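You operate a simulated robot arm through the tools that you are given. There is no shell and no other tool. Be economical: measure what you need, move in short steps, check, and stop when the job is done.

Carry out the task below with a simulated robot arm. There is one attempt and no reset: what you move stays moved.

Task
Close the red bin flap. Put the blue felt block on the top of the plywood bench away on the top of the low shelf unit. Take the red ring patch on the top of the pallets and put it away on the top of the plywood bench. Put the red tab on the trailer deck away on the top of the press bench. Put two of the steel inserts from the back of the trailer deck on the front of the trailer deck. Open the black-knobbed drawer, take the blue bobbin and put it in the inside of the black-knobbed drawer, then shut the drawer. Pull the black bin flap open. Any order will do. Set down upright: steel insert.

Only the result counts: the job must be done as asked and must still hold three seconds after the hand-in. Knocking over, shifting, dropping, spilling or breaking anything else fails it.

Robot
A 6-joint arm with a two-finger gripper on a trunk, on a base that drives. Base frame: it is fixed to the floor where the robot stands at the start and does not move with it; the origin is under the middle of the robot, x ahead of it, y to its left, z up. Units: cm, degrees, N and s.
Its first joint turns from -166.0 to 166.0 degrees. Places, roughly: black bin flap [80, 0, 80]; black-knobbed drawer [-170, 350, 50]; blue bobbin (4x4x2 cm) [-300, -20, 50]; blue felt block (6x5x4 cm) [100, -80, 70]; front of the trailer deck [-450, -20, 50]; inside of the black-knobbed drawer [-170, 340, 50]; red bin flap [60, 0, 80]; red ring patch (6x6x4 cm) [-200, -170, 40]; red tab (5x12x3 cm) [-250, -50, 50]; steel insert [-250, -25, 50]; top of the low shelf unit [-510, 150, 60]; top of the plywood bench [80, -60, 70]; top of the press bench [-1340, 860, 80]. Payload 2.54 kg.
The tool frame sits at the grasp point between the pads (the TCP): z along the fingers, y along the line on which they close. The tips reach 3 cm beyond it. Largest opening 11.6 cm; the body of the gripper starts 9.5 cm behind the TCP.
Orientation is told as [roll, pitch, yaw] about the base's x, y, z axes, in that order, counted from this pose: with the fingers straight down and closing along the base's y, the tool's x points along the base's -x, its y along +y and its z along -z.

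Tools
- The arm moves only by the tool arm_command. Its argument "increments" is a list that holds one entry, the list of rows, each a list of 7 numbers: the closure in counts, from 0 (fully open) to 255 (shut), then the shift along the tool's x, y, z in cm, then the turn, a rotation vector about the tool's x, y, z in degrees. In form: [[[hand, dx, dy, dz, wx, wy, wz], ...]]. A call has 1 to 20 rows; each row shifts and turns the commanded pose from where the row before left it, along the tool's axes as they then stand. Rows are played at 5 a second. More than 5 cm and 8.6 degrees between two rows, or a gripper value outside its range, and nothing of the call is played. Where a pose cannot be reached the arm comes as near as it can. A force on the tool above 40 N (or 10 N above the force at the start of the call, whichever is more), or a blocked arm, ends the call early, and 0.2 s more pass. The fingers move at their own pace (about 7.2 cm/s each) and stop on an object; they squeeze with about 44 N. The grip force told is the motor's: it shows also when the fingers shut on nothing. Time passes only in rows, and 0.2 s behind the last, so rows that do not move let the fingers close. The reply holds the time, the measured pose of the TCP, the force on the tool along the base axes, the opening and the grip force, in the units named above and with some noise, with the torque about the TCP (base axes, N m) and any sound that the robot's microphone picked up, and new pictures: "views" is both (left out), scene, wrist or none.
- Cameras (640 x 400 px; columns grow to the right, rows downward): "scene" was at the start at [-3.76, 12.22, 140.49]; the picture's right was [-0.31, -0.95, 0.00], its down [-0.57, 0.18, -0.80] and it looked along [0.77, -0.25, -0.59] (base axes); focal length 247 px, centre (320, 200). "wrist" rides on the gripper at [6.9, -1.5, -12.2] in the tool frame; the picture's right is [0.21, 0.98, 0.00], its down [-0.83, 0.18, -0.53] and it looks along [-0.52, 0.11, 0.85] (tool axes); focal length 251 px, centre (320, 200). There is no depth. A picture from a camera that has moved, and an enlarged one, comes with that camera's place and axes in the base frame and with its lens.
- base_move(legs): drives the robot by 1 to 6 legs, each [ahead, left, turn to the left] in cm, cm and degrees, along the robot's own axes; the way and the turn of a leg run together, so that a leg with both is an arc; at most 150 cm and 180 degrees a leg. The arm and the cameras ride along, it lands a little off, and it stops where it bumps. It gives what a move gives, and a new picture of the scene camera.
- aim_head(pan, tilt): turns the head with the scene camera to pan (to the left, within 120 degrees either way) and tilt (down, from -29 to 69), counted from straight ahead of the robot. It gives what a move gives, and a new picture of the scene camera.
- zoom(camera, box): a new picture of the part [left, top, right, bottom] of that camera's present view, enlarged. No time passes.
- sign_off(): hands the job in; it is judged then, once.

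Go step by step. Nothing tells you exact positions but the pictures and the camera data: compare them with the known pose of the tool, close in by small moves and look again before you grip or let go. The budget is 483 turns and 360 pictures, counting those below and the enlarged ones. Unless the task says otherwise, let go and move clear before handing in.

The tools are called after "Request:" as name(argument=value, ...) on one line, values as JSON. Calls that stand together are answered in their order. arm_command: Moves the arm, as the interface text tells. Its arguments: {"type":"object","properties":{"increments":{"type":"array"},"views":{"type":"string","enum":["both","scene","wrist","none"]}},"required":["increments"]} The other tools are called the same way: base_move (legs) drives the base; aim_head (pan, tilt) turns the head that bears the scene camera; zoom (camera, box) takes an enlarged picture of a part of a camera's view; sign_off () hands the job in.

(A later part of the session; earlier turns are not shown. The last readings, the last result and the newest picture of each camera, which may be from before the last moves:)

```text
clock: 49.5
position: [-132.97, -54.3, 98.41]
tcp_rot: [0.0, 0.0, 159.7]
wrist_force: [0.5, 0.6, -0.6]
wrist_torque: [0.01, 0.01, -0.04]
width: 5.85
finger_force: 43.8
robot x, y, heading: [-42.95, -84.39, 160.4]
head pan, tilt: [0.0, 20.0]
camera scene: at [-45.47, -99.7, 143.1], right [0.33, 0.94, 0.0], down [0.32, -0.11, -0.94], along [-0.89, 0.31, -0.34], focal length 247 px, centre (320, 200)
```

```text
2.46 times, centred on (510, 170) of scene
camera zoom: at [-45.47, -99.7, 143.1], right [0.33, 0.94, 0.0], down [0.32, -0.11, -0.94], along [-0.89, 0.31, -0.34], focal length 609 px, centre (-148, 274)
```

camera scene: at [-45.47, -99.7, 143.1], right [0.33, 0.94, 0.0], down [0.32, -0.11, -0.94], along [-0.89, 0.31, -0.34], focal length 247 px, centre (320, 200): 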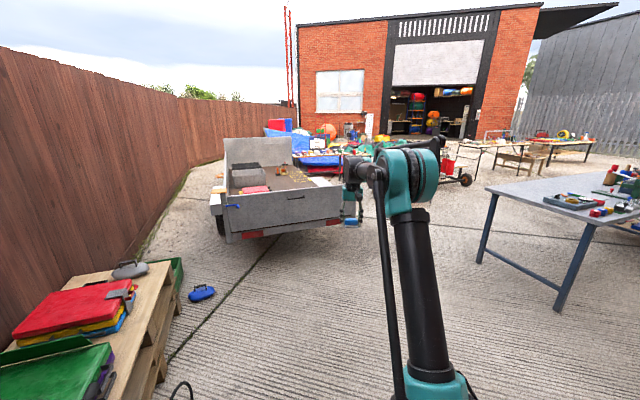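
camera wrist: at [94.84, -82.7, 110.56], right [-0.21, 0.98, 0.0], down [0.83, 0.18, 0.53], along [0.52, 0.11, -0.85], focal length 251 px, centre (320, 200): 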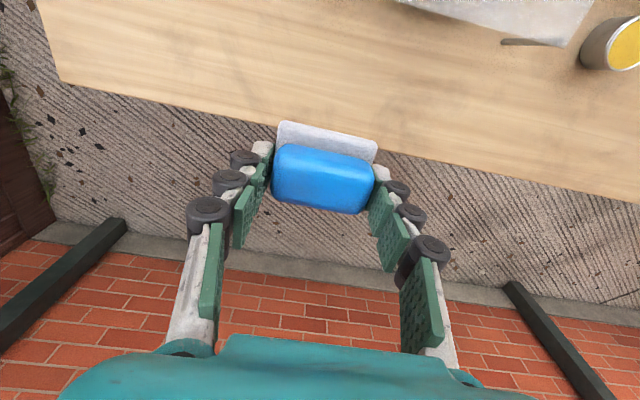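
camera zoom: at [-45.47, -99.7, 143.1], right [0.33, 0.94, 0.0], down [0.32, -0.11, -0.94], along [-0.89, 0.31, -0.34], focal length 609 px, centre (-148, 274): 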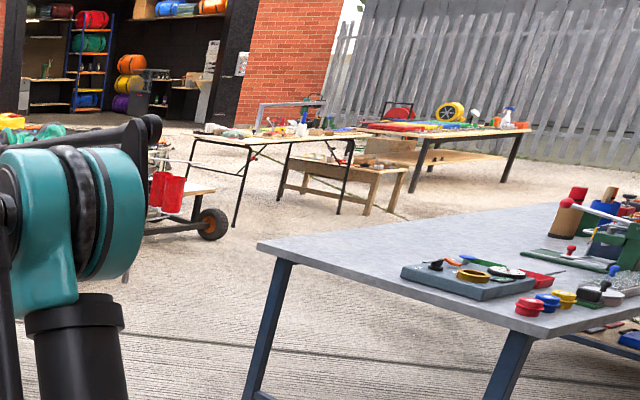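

The trailer spans x -220…-460, y -107…-15, with a tall tailgate on the near end. A grey table stands at y>119, leaving a lane between them. I'll face -x, sidestep into the lane and go on toward the low shelf unit.

Request:
base_move(legs=[[0, 0, 19.6], [0, -140, 0], [90, 0, 0]])

Request:
zoom(camera="scene", box=[0, 100, 320, 300])

Request:
zoom(camera="scene", box=[320, 100, 640, 300])

```text
clock: 61.9
position: [-227.26, 56.07, 98.29]
tcp_rot: [-0.1, 0.0, 178.7]
wrist_force: [0.3, -0.4, -0.2]
wrist_torque: [-0.03, 0.02, -0.01]
width: 5.87
finger_force: 44.0
robot x, y, heading: [-132.59, 56.62, 179.5]
head pan, tilt: [0.0, 20.0]
camera scene: at [-129.91, 41.73, 143.1], right [0.01, 1.0, 0.0], down [0.34, 0.0, -0.94], along [-0.94, 0.01, -0.34], focal length 247 px, centre (320, 200)
```

scene: 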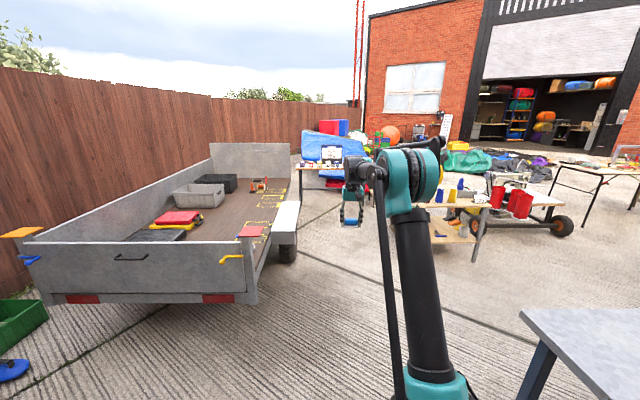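

```text
2.00 times, centred on (160, 200) of scene
camera zoom: at [-129.91, 41.73, 143.1], right [0.01, 1.0, 0.0], down [0.34, 0.0, -0.94], along [-0.94, 0.01, -0.34], focal length 495 px, centre (640, 200)
```

zoom: 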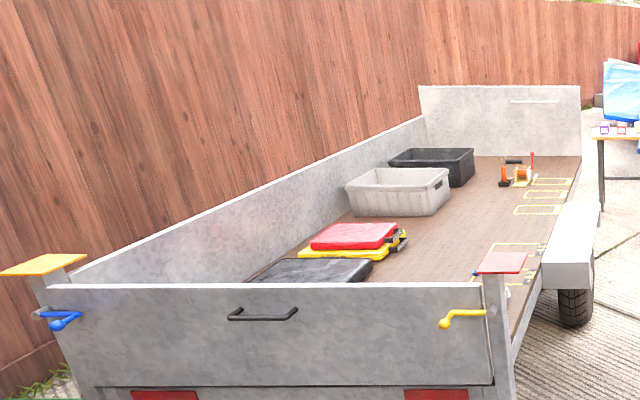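

```text
2.00 times, centred on (480, 200) of scene
camera zoom: at [-129.91, 41.73, 143.1], right [0.01, 1.0, 0.0], down [0.34, 0.0, -0.94], along [-0.94, 0.01, -0.34], focal length 495 px, centre (0, 200)
```

zoom: 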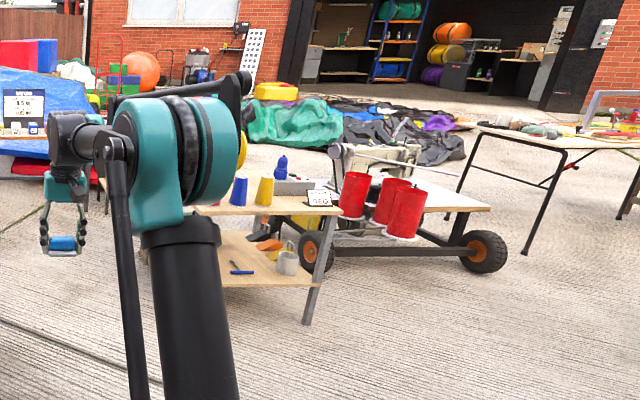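

A low table with cups stands around (-345…, 133…200), and another table with small boxes beyond. I'll go ahead 70 cm and look again to identify the low shelf unit.

Request:
base_move(legs=[[70, 0, 0]])

Request:
aim_head(pan=-45, tilt=25)

Request:
aim_head(pan=45, tilt=30)

```text
clock: 65.8
position: [-297.56, 56.29, 98.37]
tcp_rot: [0.0, -0.1, 178.8]
wrist_force: [0.2, -0.2, 0.1]
wrist_torque: [0.01, -0.03, 0.0]
width: 5.85
finger_force: 44.0
robot x, y, heading: [-203.01, 57.26, 179.5]
head pan, tilt: [0.0, 20.0]
camera scene: at [-200.11, 42.17, 143.1], right [0.01, 1.0, 0.0], down [0.34, 0.0, -0.94], along [-0.94, 0.0, -0.34], focal length 247 px, centre (320, 200)
```

scene: 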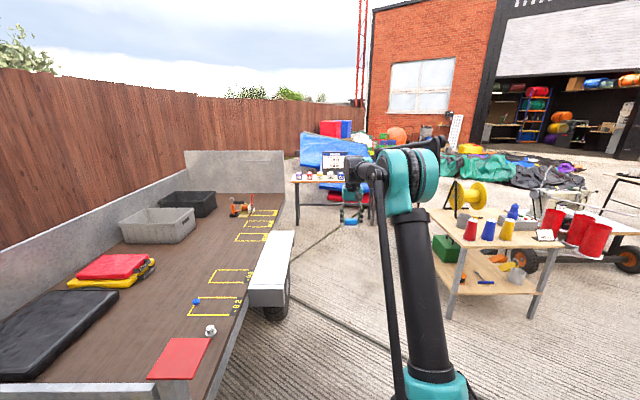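

```text
clock: 66.9
position: [-297.53, 56.28, 98.32]
tcp_rot: [0.0, -0.1, 178.8]
wrist_force: [0.3, -0.7, -1.0]
wrist_torque: [0.0, 0.01, 0.02]
width: 5.86
finger_force: 43.7
robot x, y, heading: [-202.41, 57.33, 179.4]
head pan, tilt: [-45.0, 25.0]
camera scene: at [-197.28, 48.67, 142.29], right [0.71, 0.7, 0.0], down [0.3, -0.3, -0.91], along [-0.64, 0.64, -0.42], focal length 247 px, centre (320, 200)
```

scene: 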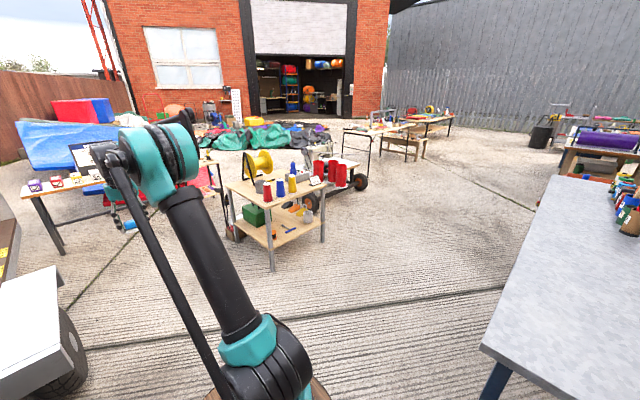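

```text
clock: 68.5
position: [-297.57, 56.24, 98.4]
tcp_rot: [0.0, -0.1, 178.8]
wrist_force: [0.1, 0.1, -1.0]
wrist_torque: [0.0, -0.01, 0.0]
width: 5.87
finger_force: 44.2
robot x, y, heading: [-202.61, 57.12, 180.0]
head pan, tilt: [45.0, 30.0]
camera scene: at [-197.23, 35.77, 141.5], right [-0.7, 0.71, 0.0], down [0.36, 0.35, -0.87], along [-0.62, -0.61, -0.5], focal length 247 px, centre (320, 200)
```

scene: 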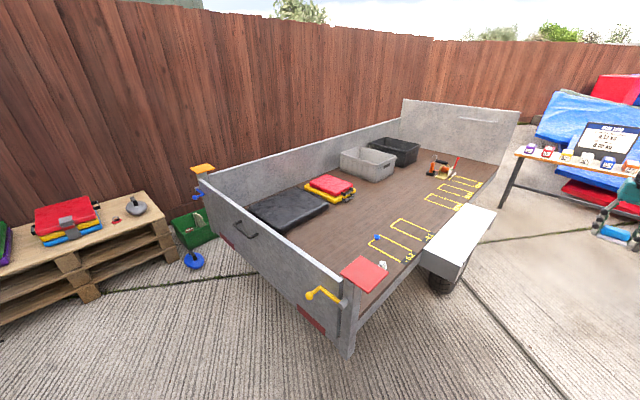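

On the trailer I can see a silver insert near the rear right corner, a blue bit near a yellow frame, and yellow outlined zones along the edge. A small red thing lies by the grey item on the pallets. I'll enlarge both.

Request:
zoom(camera="scene", box=[320, 140, 500, 300])

Request:
zoom(camera="scene", box=[20, 180, 220, 300])

```text
2.50 times, centred on (410, 220) of scene
camera zoom: at [-197.23, 35.77, 141.5], right [-0.7, 0.71, 0.0], down [0.36, 0.35, -0.87], along [-0.62, -0.61, -0.5], focal length 618 px, centre (95, 150)
```

zoom: 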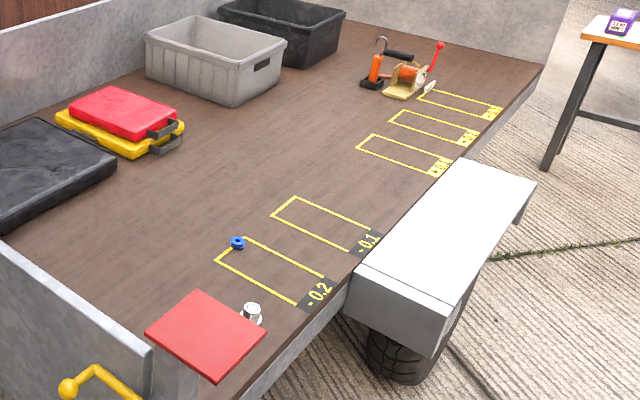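

```text
3.20 times, centred on (120, 240) of scene
camera zoom: at [-197.23, 35.77, 141.5], right [-0.7, 0.71, 0.0], down [0.36, 0.35, -0.87], along [-0.62, -0.61, -0.5], focal length 791 px, centre (960, 72)
```

zoom: 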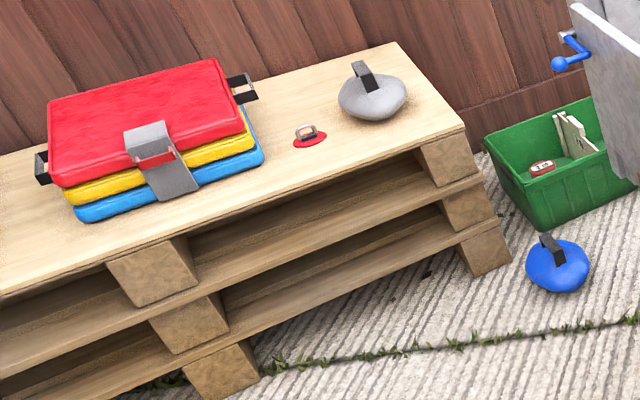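

The red ring patch is the red disc with a D-ring beside the grey stone. The low shelf unit should appear near column 195 behind the arm in the earlier view, so I'll look there again from a different pan.

Request:
aim_head(pan=-20, tilt=22)

Request:
zoom(camera="scene", box=[200, 120, 460, 280])

```text
clock: 69.9
position: [-297.47, 56.35, 98.33]
tcp_rot: [0.1, 0.0, 178.8]
wrist_force: [-0.8, -0.2, -1.1]
wrist_torque: [0.03, 0.0, 0.0]
width: 5.83
finger_force: 44.2
robot x, y, heading: [-202.3, 57.35, 179.6]
head pan, tilt: [-20.0, 22.0]
camera scene: at [-199.5, 45.34, 142.78], right [0.35, 0.94, 0.0], down [0.35, -0.13, -0.93], along [-0.87, 0.32, -0.37], focal length 247 px, centre (320, 200)
```

scene: 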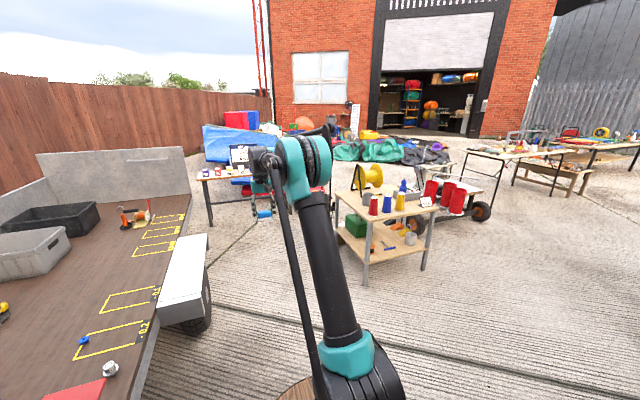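

```text
2.46 times, centred on (330, 200) of scene
camera zoom: at [-199.5, 45.34, 142.78], right [0.35, 0.94, 0.0], down [0.35, -0.13, -0.93], along [-0.87, 0.32, -0.37], focal length 609 px, centre (295, 200)
```

zoom: 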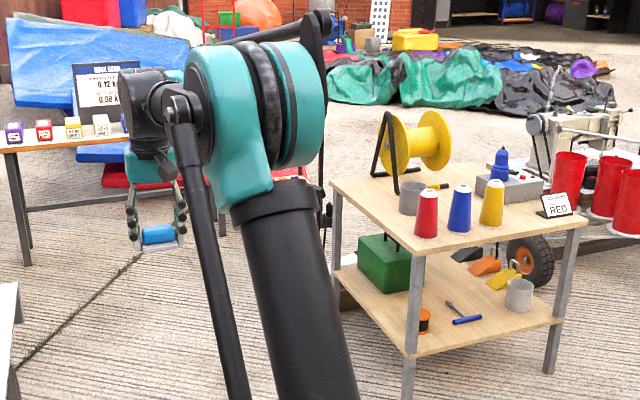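

That near table (thread spools) isn't it; the shelf unit must be hidden behind the arm. I'll go ahead another 60 cm and look again.

Request:
base_move(legs=[[60, 0, 0]])

Request:
aim_head(pan=-40, tilt=22)

```text
clock: 73.3
position: [-357.82, 57.01, 98.4]
tcp_rot: [0.0, 0.0, 178.7]
wrist_force: [0.2, 0.2, -0.3]
wrist_torque: [0.01, 0.02, -0.02]
width: 5.82
finger_force: 44.3
robot x, y, heading: [-262.62, 58.02, 179.5]
head pan, tilt: [-20.0, 22.0]
camera scene: at [-259.65, 45.75, 142.78], right [0.35, 0.94, 0.0], down [0.35, -0.13, -0.93], along [-0.87, 0.32, -0.37], focal length 247 px, centre (320, 200)
```

scene: 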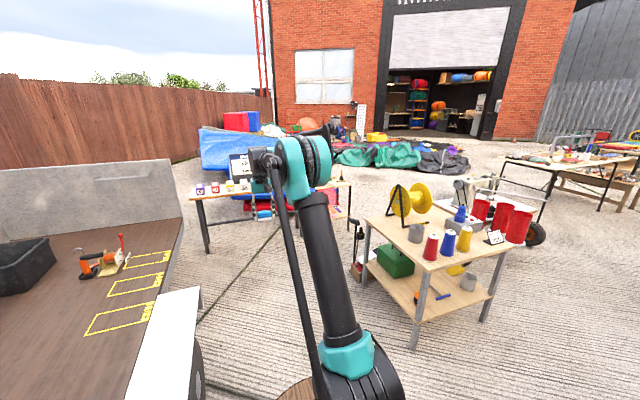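

```text
clock: 74.1
position: [-357.66, 56.9, 98.27]
tcp_rot: [0.0, 0.0, 178.7]
wrist_force: [0.6, 0.2, -0.6]
wrist_torque: [0.02, -0.02, 0.02]
width: 5.85
finger_force: 43.8
robot x, y, heading: [-262.89, 57.56, 179.7]
head pan, tilt: [-40.0, 22.0]
camera scene: at [-258.02, 48.52, 142.78], right [0.65, 0.76, 0.0], down [0.29, -0.24, -0.93], along [-0.71, 0.6, -0.37], focal length 247 px, centre (320, 200)
```

scene: 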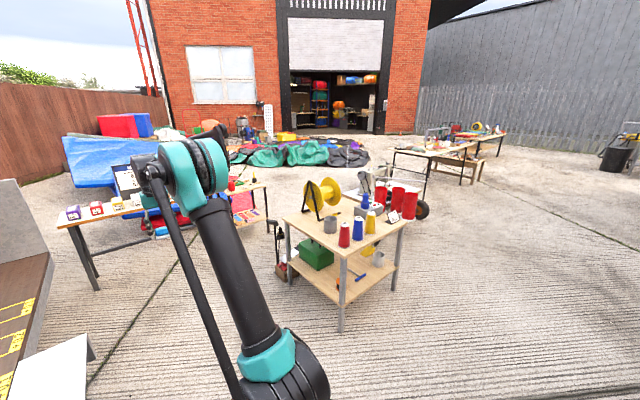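

Request:
zoom(camera="scene", box=[200, 150, 320, 280])

```text
3.08 times, centred on (260, 215) of scene
camera zoom: at [-258.02, 48.52, 142.78], right [0.65, 0.76, 0.0], down [0.29, -0.24, -0.93], along [-0.71, 0.6, -0.37], focal length 761 px, centre (505, 154)
```

zoom: 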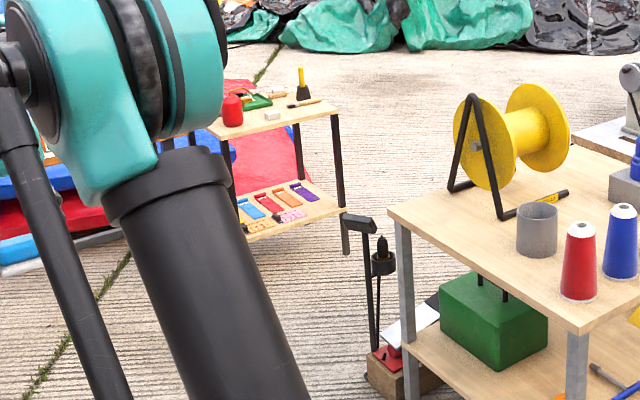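

The low shelf unit stands at about x<-488, y 120–166 with a top at z≈60, next to the box table. I'll turn 30° right and then move along -x, keeping clear of the thread table.

Request:
base_move(legs=[[0, 0, -30], [110, 63, 0]])

Request:
aim_head(pan=20, tilt=35)

```text
clock: 79.9
position: [-430.9, 103.8, 98.46]
tcp_rot: [-0.2, 0.0, 149.8]
wrist_force: [0.1, -0.4, -0.4]
wrist_torque: [0.0, 0.0, 0.02]
width: 5.88
finger_force: 44.0
robot x, y, heading: [-347.45, 58.48, 150.5]
head pan, tilt: [-40.0, 22.0]
stopped in leg 2: the robot was blocked; the commanded pose is now the measured one
camera scene: at [-347.73, 48.23, 142.78], right [0.93, 0.36, 0.0], down [0.13, -0.35, -0.93], along [-0.33, 0.87, -0.37], focal length 247 px, centre (320, 200)
```

scene: 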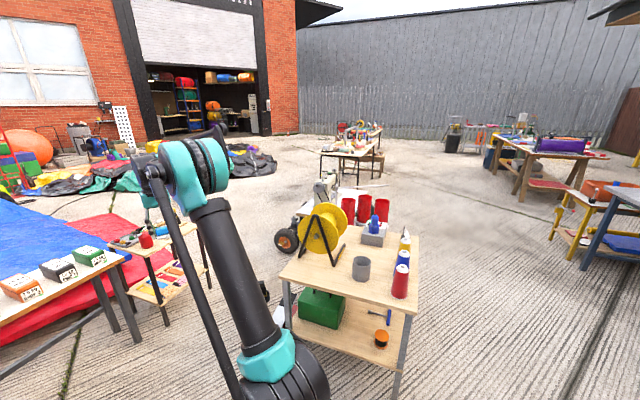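

```text
clock: 81.2
position: [-430.79, 103.72, 98.46]
tcp_rot: [-0.2, 0.0, 149.8]
wrist_force: [-0.3, -0.3, -0.9]
wrist_torque: [0.0, -0.03, 0.02]
width: 5.85
finger_force: 44.2
robot x, y, heading: [-347.52, 58.42, 150.9]
head pan, tilt: [20.0, 35.0]
camera scene: at [-353.12, 40.96, 140.72], right [0.16, 0.99, 0.0], down [0.57, -0.09, -0.82], along [-0.81, 0.13, -0.57], focal length 247 px, centre (320, 200)
```

scene: 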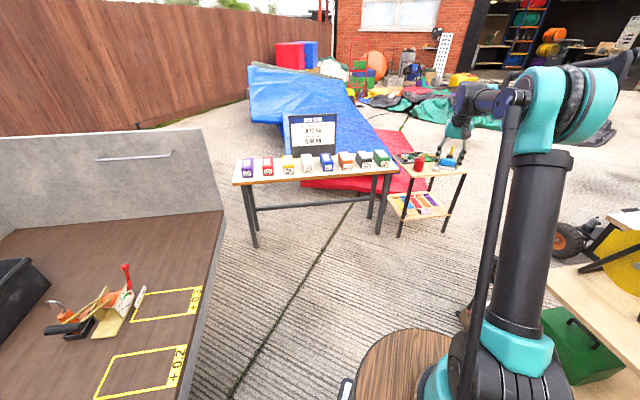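

Something, most likely the trailer's mudguard, blocked the base's left corner. I'll sidestep to +y by 18 cm, then continue along -x.

Request:
base_move(legs=[[8.8, -15.7, 0], [48, 27, 0]])

Request:
aim_head(pan=5, tilt=40)

```text
clock: 85.5
position: [-486.47, 120.99, 98.51]
tcp_rot: [-0.2, 0.0, 149.9]
wrist_force: [-0.2, -0.6, -0.7]
wrist_torque: [0.02, 0.01, -0.01]
width: 5.85
finger_force: 44.0
robot x, y, heading: [-403.07, 76.21, 150.8]
head pan, tilt: [20.0, 35.0]
camera scene: at [-408.43, 58.36, 140.72], right [0.16, 0.99, 0.0], down [0.57, -0.09, -0.82], along [-0.81, 0.13, -0.57], focal length 247 px, centre (320, 200)
```

scene: 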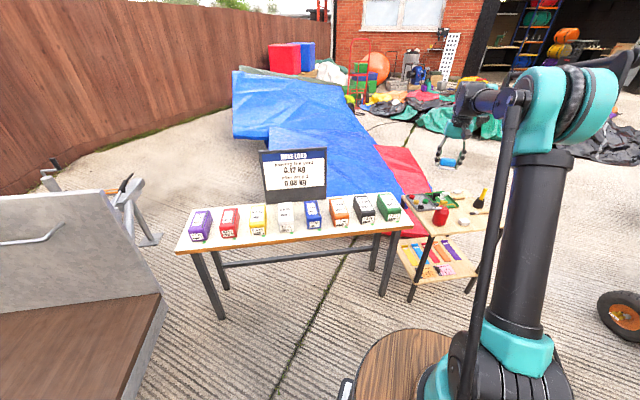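

```text
clock: 86.2
position: [-486.41, 120.93, 98.49]
tcp_rot: [-0.1, 0.0, 149.9]
wrist_force: [0.2, 0.9, -0.3]
wrist_torque: [0.01, 0.01, 0.0]
width: 5.87
finger_force: 43.7
robot x, y, heading: [-403.18, 76.6, 151.3]
head pan, tilt: [5.0, 40.0]
camera scene: at [-407.5, 60.43, 139.96], right [0.41, 0.91, 0.0], down [0.59, -0.26, -0.77], along [-0.7, 0.31, -0.64], focal length 247 px, centre (320, 200)
```

scene: 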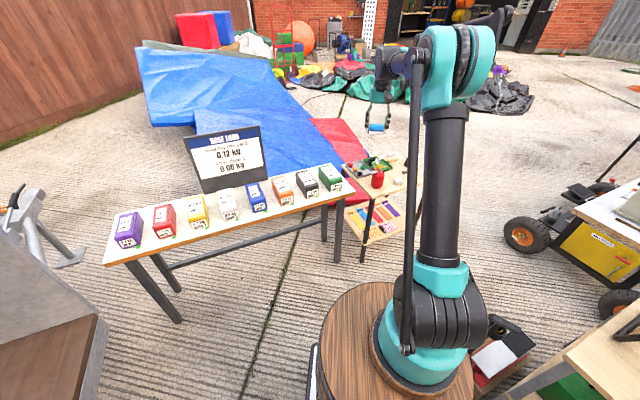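

Request:
zoom(camera="scene", box=[320, 120, 460, 240])

Request:
zoom(camera="wrist", box=[0, 0, 640, 400])

```text
3.33 times, centred on (390, 180) of scene
camera zoom: at [-407.5, 60.43, 139.96], right [0.41, 0.91, 0.0], down [0.59, -0.26, -0.77], along [-0.7, 0.31, -0.64], focal length 824 px, centre (87, 267)
```

zoom: 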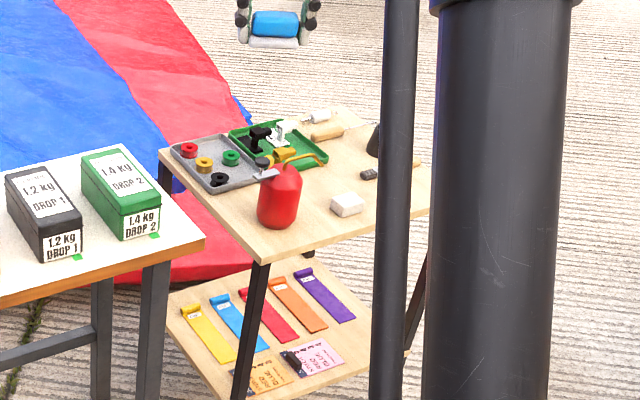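

```text
1.00 times, centred on (320, 200) of wrist (not enlarged: the box is as wide or as high as the picture)
camera zoom: at [-479.78, 118.96, 110.62], right [-0.3, -0.95, 0.0], down [-0.81, 0.26, 0.53], along [-0.51, 0.16, -0.85], focal length 251 px, centre (320, 200)
```

zoom: 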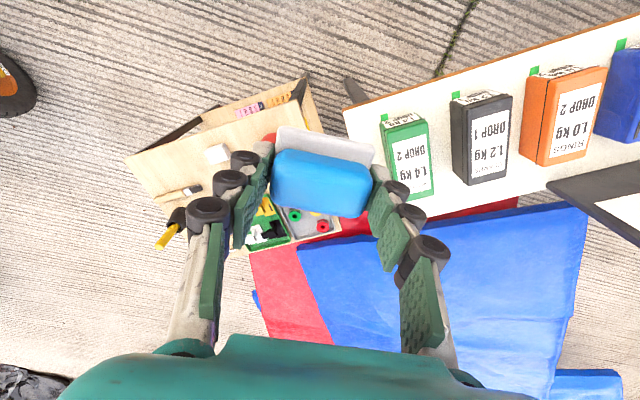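

The shelf's top spans x -485…-520, y 124…165. Its front right part, around (-491, 156), is plain wood between the white eraser and the pen. I'll shift the base to about (-418, 93) so that spot is in reach.

Request:
base_move(legs=[[21.4, -7.6, 0]])

```text
clock: 88.0
position: [-501.19, 138.17, 98.5]
tcp_rot: [0.0, 0.0, 149.8]
wrist_force: [-0.2, 0.8, -0.5]
wrist_torque: [-0.01, 0.04, 0.0]
width: 5.86
finger_force: 43.7
robot x, y, heading: [-417.75, 93.03, 151.1]
head pan, tilt: [5.0, 40.0]
camera scene: at [-422.37, 77.52, 139.96], right [0.41, 0.91, 0.0], down [0.59, -0.26, -0.77], along [-0.7, 0.31, -0.64], focal length 247 px, centre (320, 200)
```

scene: 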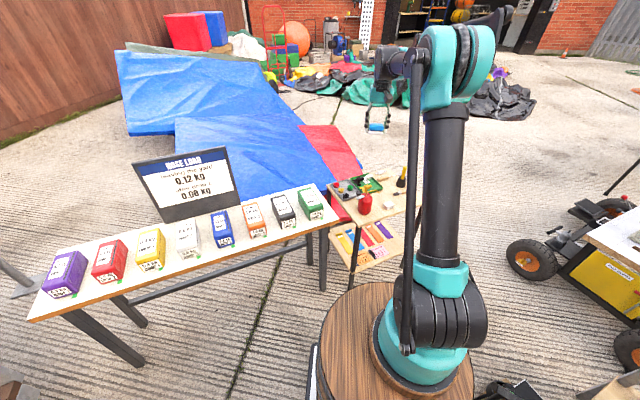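

Now swing the tool over the free spot and turn it so the fingers close along y, then look.

Request:
arm_command(increments=[[[200, 0, -4.1, 0, 0, 0, 0], [200, 0, -4.1, 0, 0, 0, 0], [200, 0, -4.1, 0, 0, 0, 0], [200, 0, -4.1, 0, 0, 0, 0], [200, 0, -4.1, 0, 0, 0, 0], [200, 0, 0, 2, 0, 0, -7.5], [200, 0, 0, 2, 0, 0, -7.5], [200, 0, 0, 2, 0, 0, -7.5], [200, 0, 0, 2, 0, 0, -7.5], [200, 0, 0, 0, 0, 0, 0]]])

```text
clock: 90.2
position: [-490.85, 155.79, 90.46]
tcp_rot: [-0.2, 0.2, 179.9]
wrist_force: [0.8, -0.3, -0.4]
wrist_torque: [0.03, 0.01, 0.01]
width: 5.85
finger_force: 44.2
robot x, y, heading: [-417.62, 92.97, 150.9]
head pan, tilt: [5.0, 40.0]
camera scene: at [-422.36, 77.53, 139.96], right [0.41, 0.91, 0.0], down [0.59, -0.26, -0.77], along [-0.7, 0.31, -0.64], focal length 247 px, centre (320, 200)
camera wrist: at [-484.09, 157.55, 102.56], right [0.21, -0.98, 0.0], down [-0.83, -0.18, 0.53], along [-0.52, -0.11, -0.85], focal length 251 px, centre (320, 200)
```

scene: 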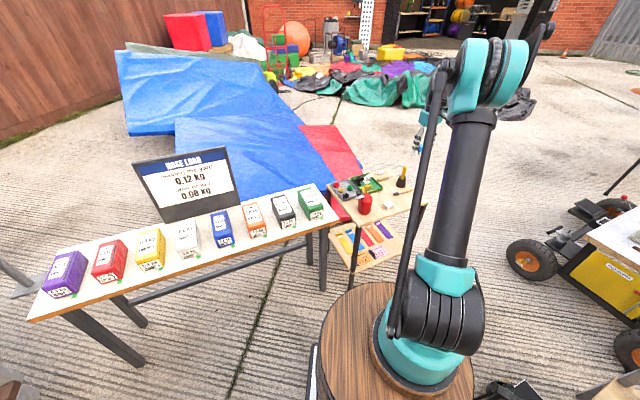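
wrist: 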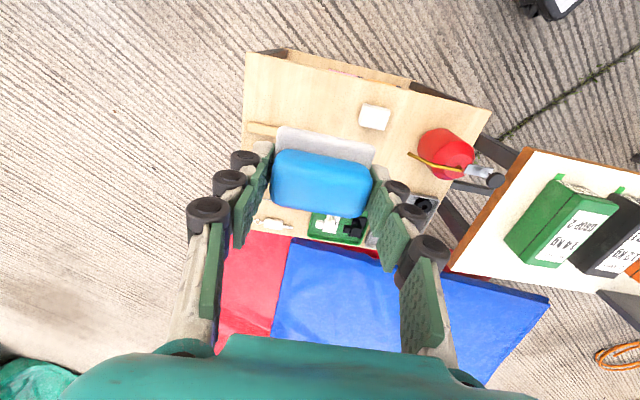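

The spot is clear: the eraser lies to one side and the brush handle behind at x≈-498. I'll nudge 0.8 cm further in and lower to about 3 cm above the top.

Request:
arm_command(increments=[[[200, -0.8, 0, 4, 0, 0, 0], [200, 0, 0, 5, 0, 0, 0], [200, 0, 0, 5, 0, 0, 0], [200, 0, 0, 4.5, 0, 0, 0], [200, 0, 0, 3, 0, 0, 0], [200, 0, 0, 0, 0, 0, 0]]], views="wrist")

```text
clock: 91.6
position: [-491.66, 155.96, 69.06]
tcp_rot: [-0.2, 0.1, 179.7]
wrist_force: [0.2, -0.8, -1.3]
wrist_torque: [0.0, -0.02, 0.03]
width: 5.88
finger_force: 43.9
robot x, y, heading: [-417.84, 93.53, 150.8]
head pan, tilt: [5.0, 40.0]
camera wrist: at [-484.89, 157.6, 81.15], right [0.21, -0.98, 0.0], down [-0.83, -0.18, 0.53], along [-0.52, -0.11, -0.85], focal length 251 px, centre (320, 200)
```

wrist: 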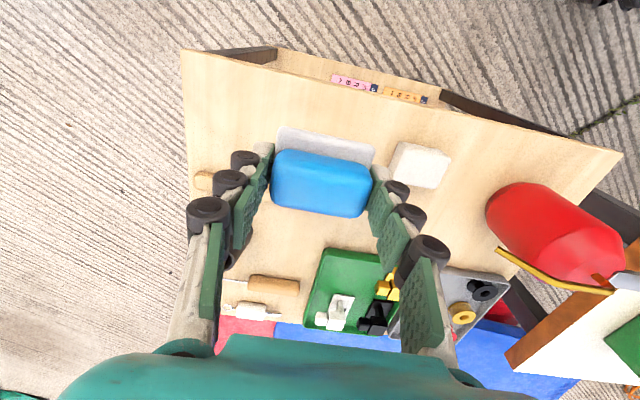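

The eraser comes near to one finger, so I'll shift 2 cm to +y before lowering in small steps.

Request:
arm_command(increments=[[[200, 0, -2, 0, 0, 0, 0], [200, 0, 0, 2, 0, 0, 0], [200, 0, 0, 0.5, 0, 0, 0], [200, 0, 0, 0.5, 0, 0, 0], [200, 0, 0, 0, 0, 0, 0]]], views="wrist")

```text
clock: 92.8
position: [-491.6, 157.84, 65.94]
tcp_rot: [0.0, 0.0, 179.8]
wrist_force: [0.2, 0.2, -1.6]
wrist_torque: [-0.03, 0.02, -0.03]
width: 5.87
finger_force: 44.2
robot x, y, heading: [-417.72, 93.06, 150.8]
head pan, tilt: [5.0, 40.0]
camera wrist: at [-484.87, 159.59, 78.15], right [0.21, -0.98, 0.0], down [-0.83, -0.18, 0.53], along [-0.52, -0.11, -0.85], focal length 251 px, centre (320, 200)
```

wrist: 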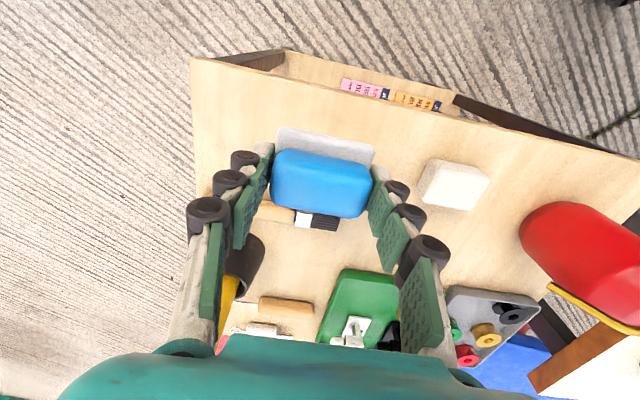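

Clear of the brush and eraser. I'll lower in fine steps until it touches.

Request:
arm_command(increments=[[[200, 0, 0, 0.3, 0, 0, 0], [200, 0, 0, 0.3, 0, 0, 0], [200, 0, 0, 0, 0, 0, 0]]], views="none")

Request:
arm_command(increments=[[[200, 0, 0, 0.3, 0, 0, 0], [200, 0, 0, 0, 0, 0, 0]]], views="none")

```text
clock: 93.6
position: [-491.76, 157.92, 65.37]
tcp_rot: [-0.1, 0.0, 179.8]
wrist_force: [-0.8, -0.4, -0.6]
wrist_torque: [-0.01, -0.02, -0.01]
width: 5.82
finger_force: 43.6
robot x, y, heading: [-417.65, 93.31, 151.0]
head pan, tilt: [5.0, 40.0]
```

```text
clock: 94.2
position: [-491.64, 158.01, 65.07]
tcp_rot: [-0.1, 0.1, 179.7]
wrist_force: [0.6, -0.1, -0.4]
wrist_torque: [0.01, 0.03, -0.01]
width: 5.85
finger_force: 44.4
robot x, y, heading: [-417.63, 93.47, 150.7]
head pan, tilt: [5.0, 40.0]
```

Request:
arm_command(increments=[[[200, 0, 0, 0.3, 0, 0, 0], [200, 0, 0, 0, 0, 0, 0]]], views="none")

Request:
arm_command(increments=[[[200, 0, 0, 0.3, 0, 0, 0], [200, 0, 0, 0, 0, 0, 0]]], views="wrist")

```text
clock: 94.8
position: [-491.52, 157.92, 64.73]
tcp_rot: [-0.1, 0.0, 179.8]
wrist_force: [-0.5, -0.7, 0.4]
wrist_torque: [0.01, -0.01, 0.02]
width: 5.85
finger_force: 44.0
robot x, y, heading: [-417.69, 93.22, 151.0]
head pan, tilt: [5.0, 40.0]
```

```text
clock: 95.4
position: [-491.74, 157.79, 64.54]
tcp_rot: [-0.1, 0.1, 179.8]
wrist_force: [0.5, -0.2, -0.8]
wrist_torque: [0.01, -0.01, 0.01]
width: 5.86
finger_force: 43.9
robot x, y, heading: [-417.77, 92.92, 150.8]
head pan, tilt: [5.0, 40.0]
camera wrist: at [-484.82, 159.56, 76.66], right [0.21, -0.98, 0.0], down [-0.83, -0.18, 0.53], along [-0.52, -0.11, -0.85], focal length 251 px, centre (320, 200)
```

wrist: 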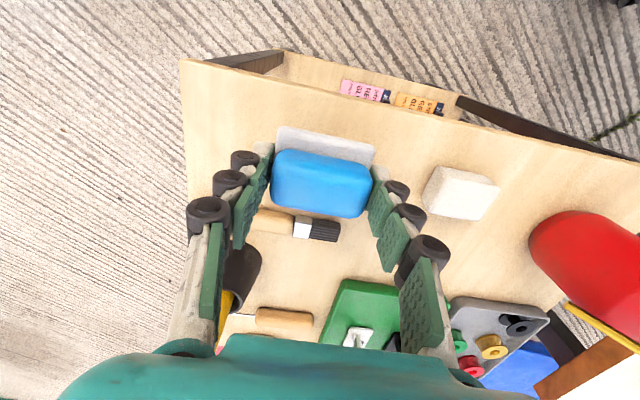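

Not touching yet; I'll continue in small steps.

Request:
arm_command(increments=[[[200, 0, 0, 0.25, 0, 0, 0], [200, 0, 0, 0.25, 0, 0, 0], [200, 0, 0, 0, 0, 0, 0]]], views="none")

Request:
arm_command(increments=[[[200, 0, 0, 0.25, 0, 0, 0], [200, 0, 0, 0.25, 0, 0, 0], [200, 0, 0, 0, 0, 0, 0]]], views="none")

Request:
arm_command(increments=[[[200, 0, 0, 0.25, 0, 0, 0], [200, 0, 0, 0, 0, 0, 0]]], views="none")

```text
clock: 96.2
position: [-491.51, 158.01, 63.91]
tcp_rot: [-0.1, 0.1, 179.7]
wrist_force: [-0.1, 0.0, -0.6]
wrist_torque: [0.02, -0.04, -0.03]
width: 5.85
finger_force: 43.3
robot x, y, heading: [-417.65, 93.33, 150.9]
head pan, tilt: [5.0, 40.0]
```

```text
clock: 97.0
position: [-491.58, 157.93, 63.51]
tcp_rot: [-0.2, 0.1, 179.8]
wrist_force: [-0.1, 0.4, -0.9]
wrist_torque: [0.0, 0.04, 0.03]
width: 5.85
finger_force: 44.1
robot x, y, heading: [-417.59, 93.55, 150.9]
head pan, tilt: [5.0, 40.0]
```

```text
clock: 97.6
position: [-491.52, 157.97, 63.17]
tcp_rot: [-0.1, 0.1, 179.8]
wrist_force: [-0.7, 0.9, 0.0]
wrist_torque: [0.02, 0.01, 0.03]
width: 5.86
finger_force: 44.1
robot x, y, heading: [-417.81, 93.35, 151.0]
head pan, tilt: [5.0, 40.0]
```

Request:
arm_command(increments=[[[200, 0, 0, 0.25, 0, 0, 0], [200, 0, 0, 0.25, 0, 0, 0], [200, 0, 0, 0, 0, 0, 0]]], views="none")

Request:
arm_command(increments=[[[200, 0, 0, 0.25, 0, 0, 0], [200, 0, 0, 0.25, 0, 0, 0], [200, 0, 0, 0, 0, 0, 0]]], views="wrist")

```text
clock: 98.4
position: [-491.61, 157.94, 62.77]
tcp_rot: [-0.1, 0.1, 179.8]
wrist_force: [-0.1, 0.1, -1.0]
wrist_torque: [-0.03, -0.03, 0.01]
width: 5.86
finger_force: 43.9
robot x, y, heading: [-417.51, 93.15, 150.9]
head pan, tilt: [5.0, 40.0]
```

```text
clock: 99.2
position: [-491.62, 157.98, 62.23]
tcp_rot: [0.0, 0.1, 179.8]
wrist_force: [-0.1, 0.6, -0.3]
wrist_torque: [0.02, 0.01, -0.02]
width: 5.86
finger_force: 44.6
robot x, y, heading: [-417.69, 93.06, 150.7]
head pan, tilt: [5.0, 40.0]
camera wrist: at [-484.85, 159.57, 74.42], right [0.21, -0.98, 0.0], down [-0.83, -0.18, 0.53], along [-0.52, -0.11, -0.85], focal length 251 px, centre (320, 200)
```

wrist: 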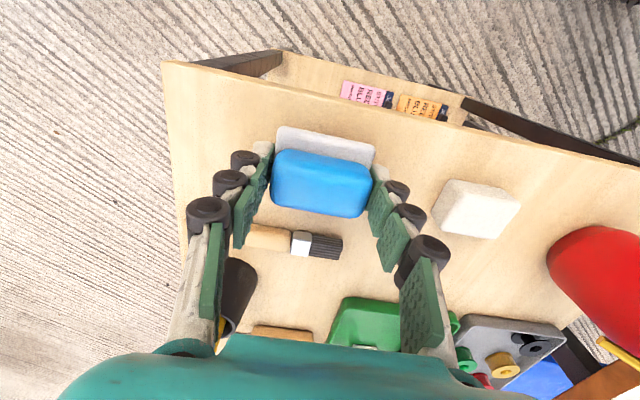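

Request:
arm_command(increments=[[[200, 0, 0, 0.25, 0, 0, 0], [200, 0, 0, 0.25, 0, 0, 0], [200, 0, 0, 0.25, 0, 0, 0], [200, 0, 0, 0, 0, 0, 0]]], views="none")

Request:
arm_command(increments=[[[200, 0, 0, 0.25, 0, 0, 0], [200, 0, 0, 0.25, 0, 0, 0], [200, 0, 0, 0, 0, 0, 0]]], views="none")

Request:
arm_command(increments=[[[200, 0, 0, 0.25, 0, 0, 0], [200, 0, 0, 0.25, 0, 0, 0], [200, 0, 0, 0, 0, 0, 0]]], views="wrist")

```text
clock: 100.2
position: [-491.71, 157.99, 61.47]
tcp_rot: [-0.1, 0.0, 179.8]
wrist_force: [0.8, 0.3, -0.9]
wrist_torque: [-0.02, -0.05, 0.01]
width: 5.85
finger_force: 44.5
robot x, y, heading: [-417.88, 92.9, 151.1]
head pan, tilt: [5.0, 40.0]
```

```text
clock: 101.0
position: [-491.53, 158.0, 60.92]
tcp_rot: [-0.1, 0.2, 179.8]
wrist_force: [0.6, 0.2, 0.0]
wrist_torque: [-0.01, 0.0, -0.02]
width: 5.86
finger_force: 44.5
robot x, y, heading: [-417.57, 93.34, 151.1]
head pan, tilt: [5.0, 40.0]
```

```text
clock: 101.6
position: [-491.59, 157.87, 60.73]
tcp_rot: [-0.1, -0.1, 179.8]
wrist_force: [3.5, -2.6, 20.0]
wrist_torque: [-0.54, 0.08, 0.05]
width: 5.85
finger_force: 44.0
robot x, y, heading: [-417.56, 92.95, 151.3]
head pan, tilt: [5.0, 40.0]
stopped in row 3: the force on the tool passed its limit at 44 N (the readings are from after the stop); the commanded pose is now the measured one
camera wrist: at [-484.8, 159.57, 72.99], right [0.21, -0.98, 0.0], down [-0.83, -0.18, 0.53], along [-0.52, -0.11, -0.85], focal length 251 px, centre (320, 200)
```

wrist: 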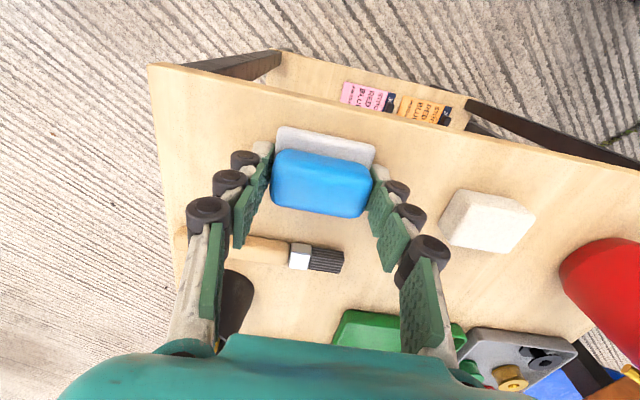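

Touched down. I'll open a little and lift away.

Request:
arm_command(increments=[[[110, 0, 0, 0, 0, 0, 0], [95, 0, 0, 0, 0, 0, 0], [95, 0, 0, 0, 0, 0, 0], [95, 0, 0, -1, 0, 0, 0], [95, 0, 0, -4, 0, 0, 0], [95, 0, 0, -5, 0, 0, 0], [95, 0, 0, -5, 0, 0, 0]]], views="wrist")

```text
clock: 103.2
position: [-491.7, 157.85, 75.76]
tcp_rot: [-0.1, 0.0, 179.8]
wrist_force: [0.2, 0.3, 0.3]
wrist_torque: [-0.02, 0.0, -0.01]
width: 7.26
finger_force: 0.0
robot x, y, heading: [-417.75, 93.41, 150.6]
head pan, tilt: [5.0, 40.0]
camera wrist: at [-484.89, 159.54, 87.82], right [0.21, -0.98, 0.0], down [-0.83, -0.18, 0.53], along [-0.52, -0.11, -0.85], focal length 251 px, centre (320, 200)
```

wrist: 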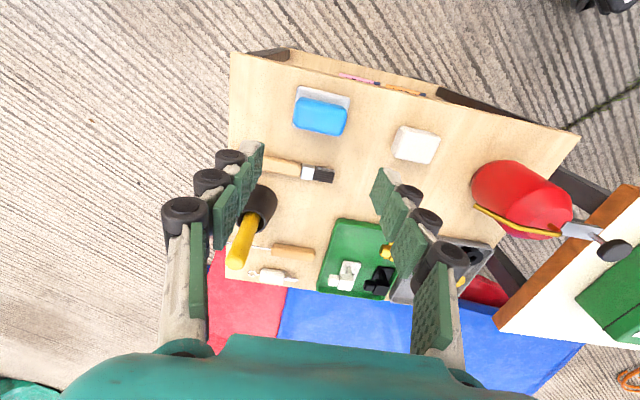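

The block sits well on the shelf. I'll raise the arm, swing it back ahead of the robot, and reverse out the way I came.

Request:
arm_command(increments=[[[95, 0, 0, -5, 0, 0, 0], [95, 0, 0, -5, 0, 0, 0], [95, 0, 0, -5, 0, 0, 0], [95, 0, 0, -5, 0, 0, 0], [95, 0, 0, -5, 0, 0, 0], [95, -1.9, 4, 0, 0, 0, 7.5], [95, -2.4, 3.8, 0, 0, 0, 7.5], [95, -1.5, 4.2, 0, 0, 0, 7.5], [95, -1, 4.4, 0, 0, 0, 7.5], [95, 0, 4, 0, 0, 0, 0]]], views="none")

Request:
base_move(legs=[[-21.4, 7.6, 0], [-52, -29, 0]])

```text
clock: 105.4
position: [-503.51, 139.74, 100.7]
tcp_rot: [-0.2, 0.0, 149.7]
wrist_force: [-0.2, 0.6, 0.2]
wrist_torque: [-0.06, 0.04, 0.03]
width: 7.26
finger_force: 0.0
robot x, y, heading: [-417.72, 93.14, 150.9]
head pan, tilt: [5.0, 40.0]
```

```text
clock: 110.1
position: [-429.17, 122.21, 100.61]
tcp_rot: [0.0, 0.0, 150.2]
wrist_force: [0.7, -0.1, 0.4]
wrist_torque: [0.03, -0.01, 0.0]
width: 7.26
finger_force: 0.1
robot x, y, heading: [-342.76, 76.16, 150.9]
head pan, tilt: [5.0, 40.0]
camera scene: at [-347.49, 60.61, 139.96], right [0.4, 0.92, 0.0], down [0.59, -0.26, -0.77], along [-0.7, 0.31, -0.64], focal length 247 px, centre (320, 200)
```

scene: 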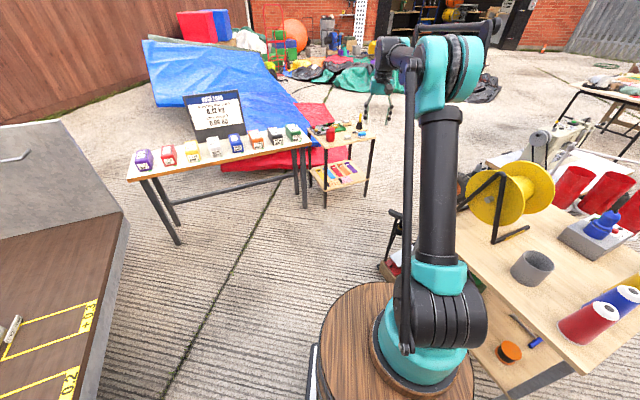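

Now back along +x to beside the trailer's rear, then turn to face it.

Request:
base_move(legs=[[-65.6, -36, 0], [0, 0, 119]])

Request:
aim_head(pan=0, tilt=45)

Request:
zoom(camera="wrist", box=[0, 0, 640, 400])

```text
clock: 119.1
position: [-264.71, -20.96, 100.61]
tcp_rot: [0.0, 0.0, -89.7]
wrist_force: [0.4, -1.2, 0.0]
wrist_torque: [-0.01, -0.01, 0.04]
width: 7.27
finger_force: 0.1
robot x, y, heading: [-268.23, 76.24, -88.6]
head pan, tilt: [5.0, 40.0]
camera scene: at [-252.66, 80.34, 139.96], right [-0.99, -0.11, 0.0], down [-0.07, 0.64, -0.77], along [0.09, -0.76, -0.64], focal length 247 px, centre (320, 200)
```

scene: 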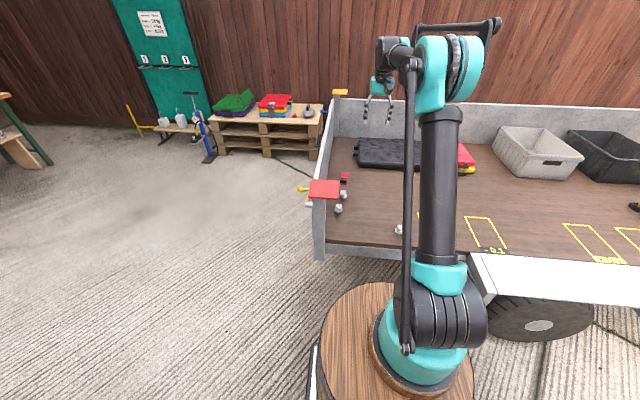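

```text
clock: 119.8
position: [-264.85, -21.05, 100.63]
tcp_rot: [0.0, 0.0, -89.8]
wrist_force: [-0.2, 0.2, -0.5]
wrist_torque: [-0.01, -0.05, 0.01]
width: 7.28
finger_force: 0.1
robot x, y, heading: [-268.37, 76.88, -88.6]
head pan, tilt: [0.0, 45.0]
camera scene: at [-253.4, 80.65, 139.24], right [-1.0, -0.02, 0.0], down [-0.02, 0.71, -0.71], along [0.02, -0.71, -0.71], focal length 247 px, centre (320, 200)
```

scene: 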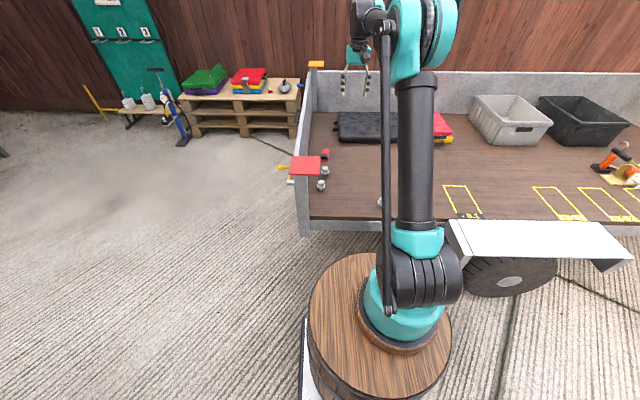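

```text
1.00 times, centred on (320, 200) of wrist (not enlarged: the box is as wide or as high as the picture)
camera zoom: at [-266.39, -14.0, 112.79], right [0.98, 0.22, 0.0], down [0.19, -0.82, 0.53], along [0.12, -0.52, -0.85], focal length 251 px, centre (320, 200)
```

zoom: 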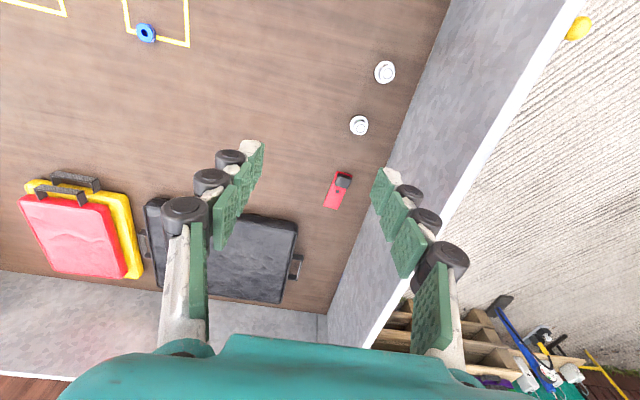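

The wrist view shows two inserts near (-252, -17) and (-254, -29), the red tab near (-254, -47), and the bobbin near (-302, -20.5). A third insert is near (-283, -5), which is the easiest one. I'll bring the tool above it.

Request:
arm_command(increments=[[[95, 3.2, -3.6, 0, 0, 0, 0], [95, 3.2, -3.6, 0, 0, 0, 0], [95, 3.2, -3.6, 0, 0, 0, 0], [95, 2, -3.6, 2, 0, 0, 0], [95, 2, -3.6, 3, 0, 0, 0], [95, 0, 0, 5, 0, 0, 0], [95, 0, 0, 5, 0, 0, 0], [95, 0, 0, 5, 0, 0, 0], [95, 0, 0, 0, 0, 0, 0]]], views="wrist")

```text
refused: row 5 steps farther than a row can; nothing moved
```

Request:
arm_command(increments=[[[95, 3.2, -3.6, 0, 0, 0, 0], [95, 3.2, -3.6, 0, 0, 0, 0], [95, 3.2, -3.6, 0, 0, 0, 0], [95, 2, -3.6, 2, 0, 0, 0], [95, 2, -3.6, 2, 0, 0, 0], [95, 0, 0, 5, 0, 0, 0], [95, 0, 0, 5, 0, 0, 0], [95, 0, 0, 5, 0, 0, 0], [95, 0, 0, 0, 0, 0, 0]]], views="wrist")

```text
clock: 121.8
position: [-282.94, -7.6, 81.68]
tcp_rot: [-0.2, -0.1, -89.7]
wrist_force: [-0.1, 0.4, -0.3]
wrist_torque: [0.0, -0.01, -0.01]
width: 7.27
finger_force: 0.1
robot x, y, heading: [-267.89, 76.39, -88.4]
head pan, tilt: [0.0, 45.0]
camera wrist: at [-284.61, -0.53, 93.84], right [0.98, 0.22, 0.0], down [0.19, -0.82, 0.53], along [0.12, -0.52, -0.85], focal length 251 px, centre (320, 200)
```

wrist: 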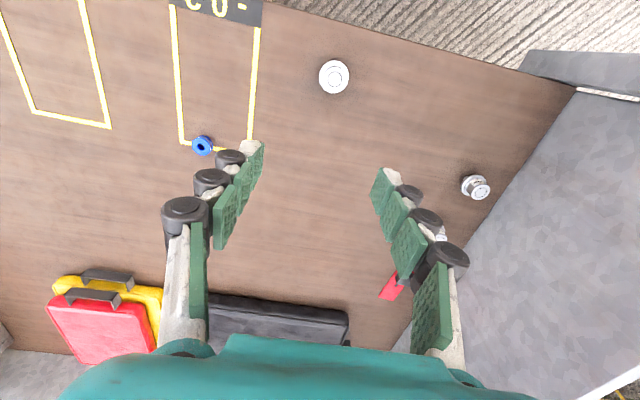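

Request:
zoom(camera="wrist", box=[290, 40, 390, 110])

Request:
zoom(camera="wrist", box=[150, 110, 250, 180])

Request:
zoom(camera="scene", box=[280, 130, 400, 220])

```text
5.71 times, centred on (340, 75) of wrist
camera zoom: at [-284.61, -0.53, 93.84], right [0.98, 0.22, 0.0], down [0.19, -0.82, 0.53], along [0.12, -0.52, -0.85], focal length 1437 px, centre (206, 914)
```

zoom: 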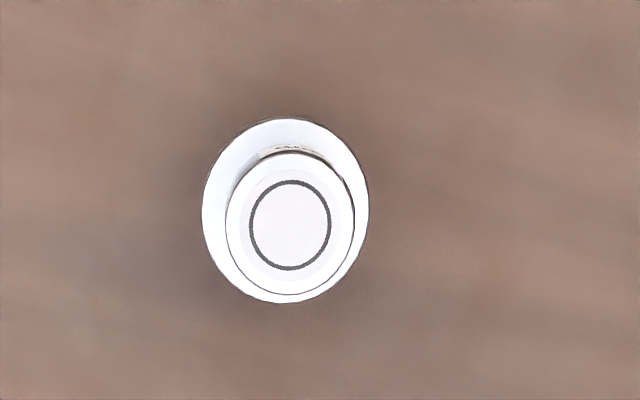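

```text
5.71 times, centred on (200, 145) of wrist
camera zoom: at [-284.61, -0.53, 93.84], right [0.98, 0.22, 0.0], down [0.19, -0.82, 0.53], along [0.12, -0.52, -0.85], focal length 1437 px, centre (1006, 514)
```

zoom: 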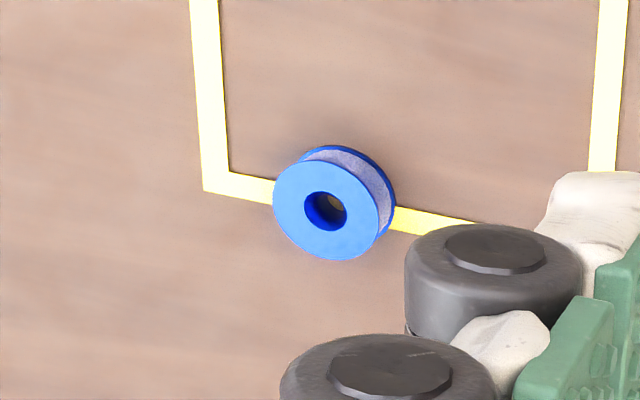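

```text
4.44 times, centred on (340, 175) of scene
camera zoom: at [-253.41, 80.66, 139.24], right [-1.0, -0.02, 0.0], down [-0.02, 0.71, -0.71], along [0.02, -0.71, -0.71], focal length 1099 px, centre (231, 311)
```

zoom: 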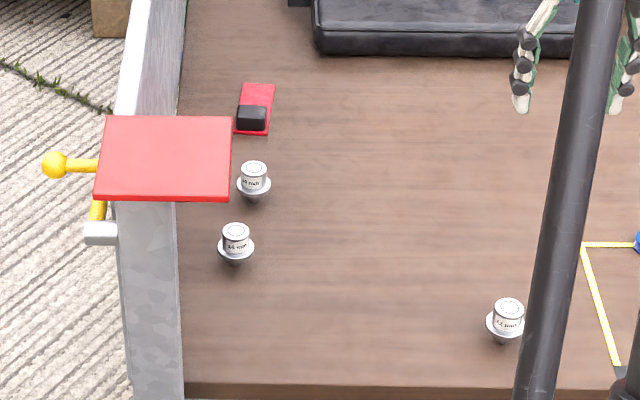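

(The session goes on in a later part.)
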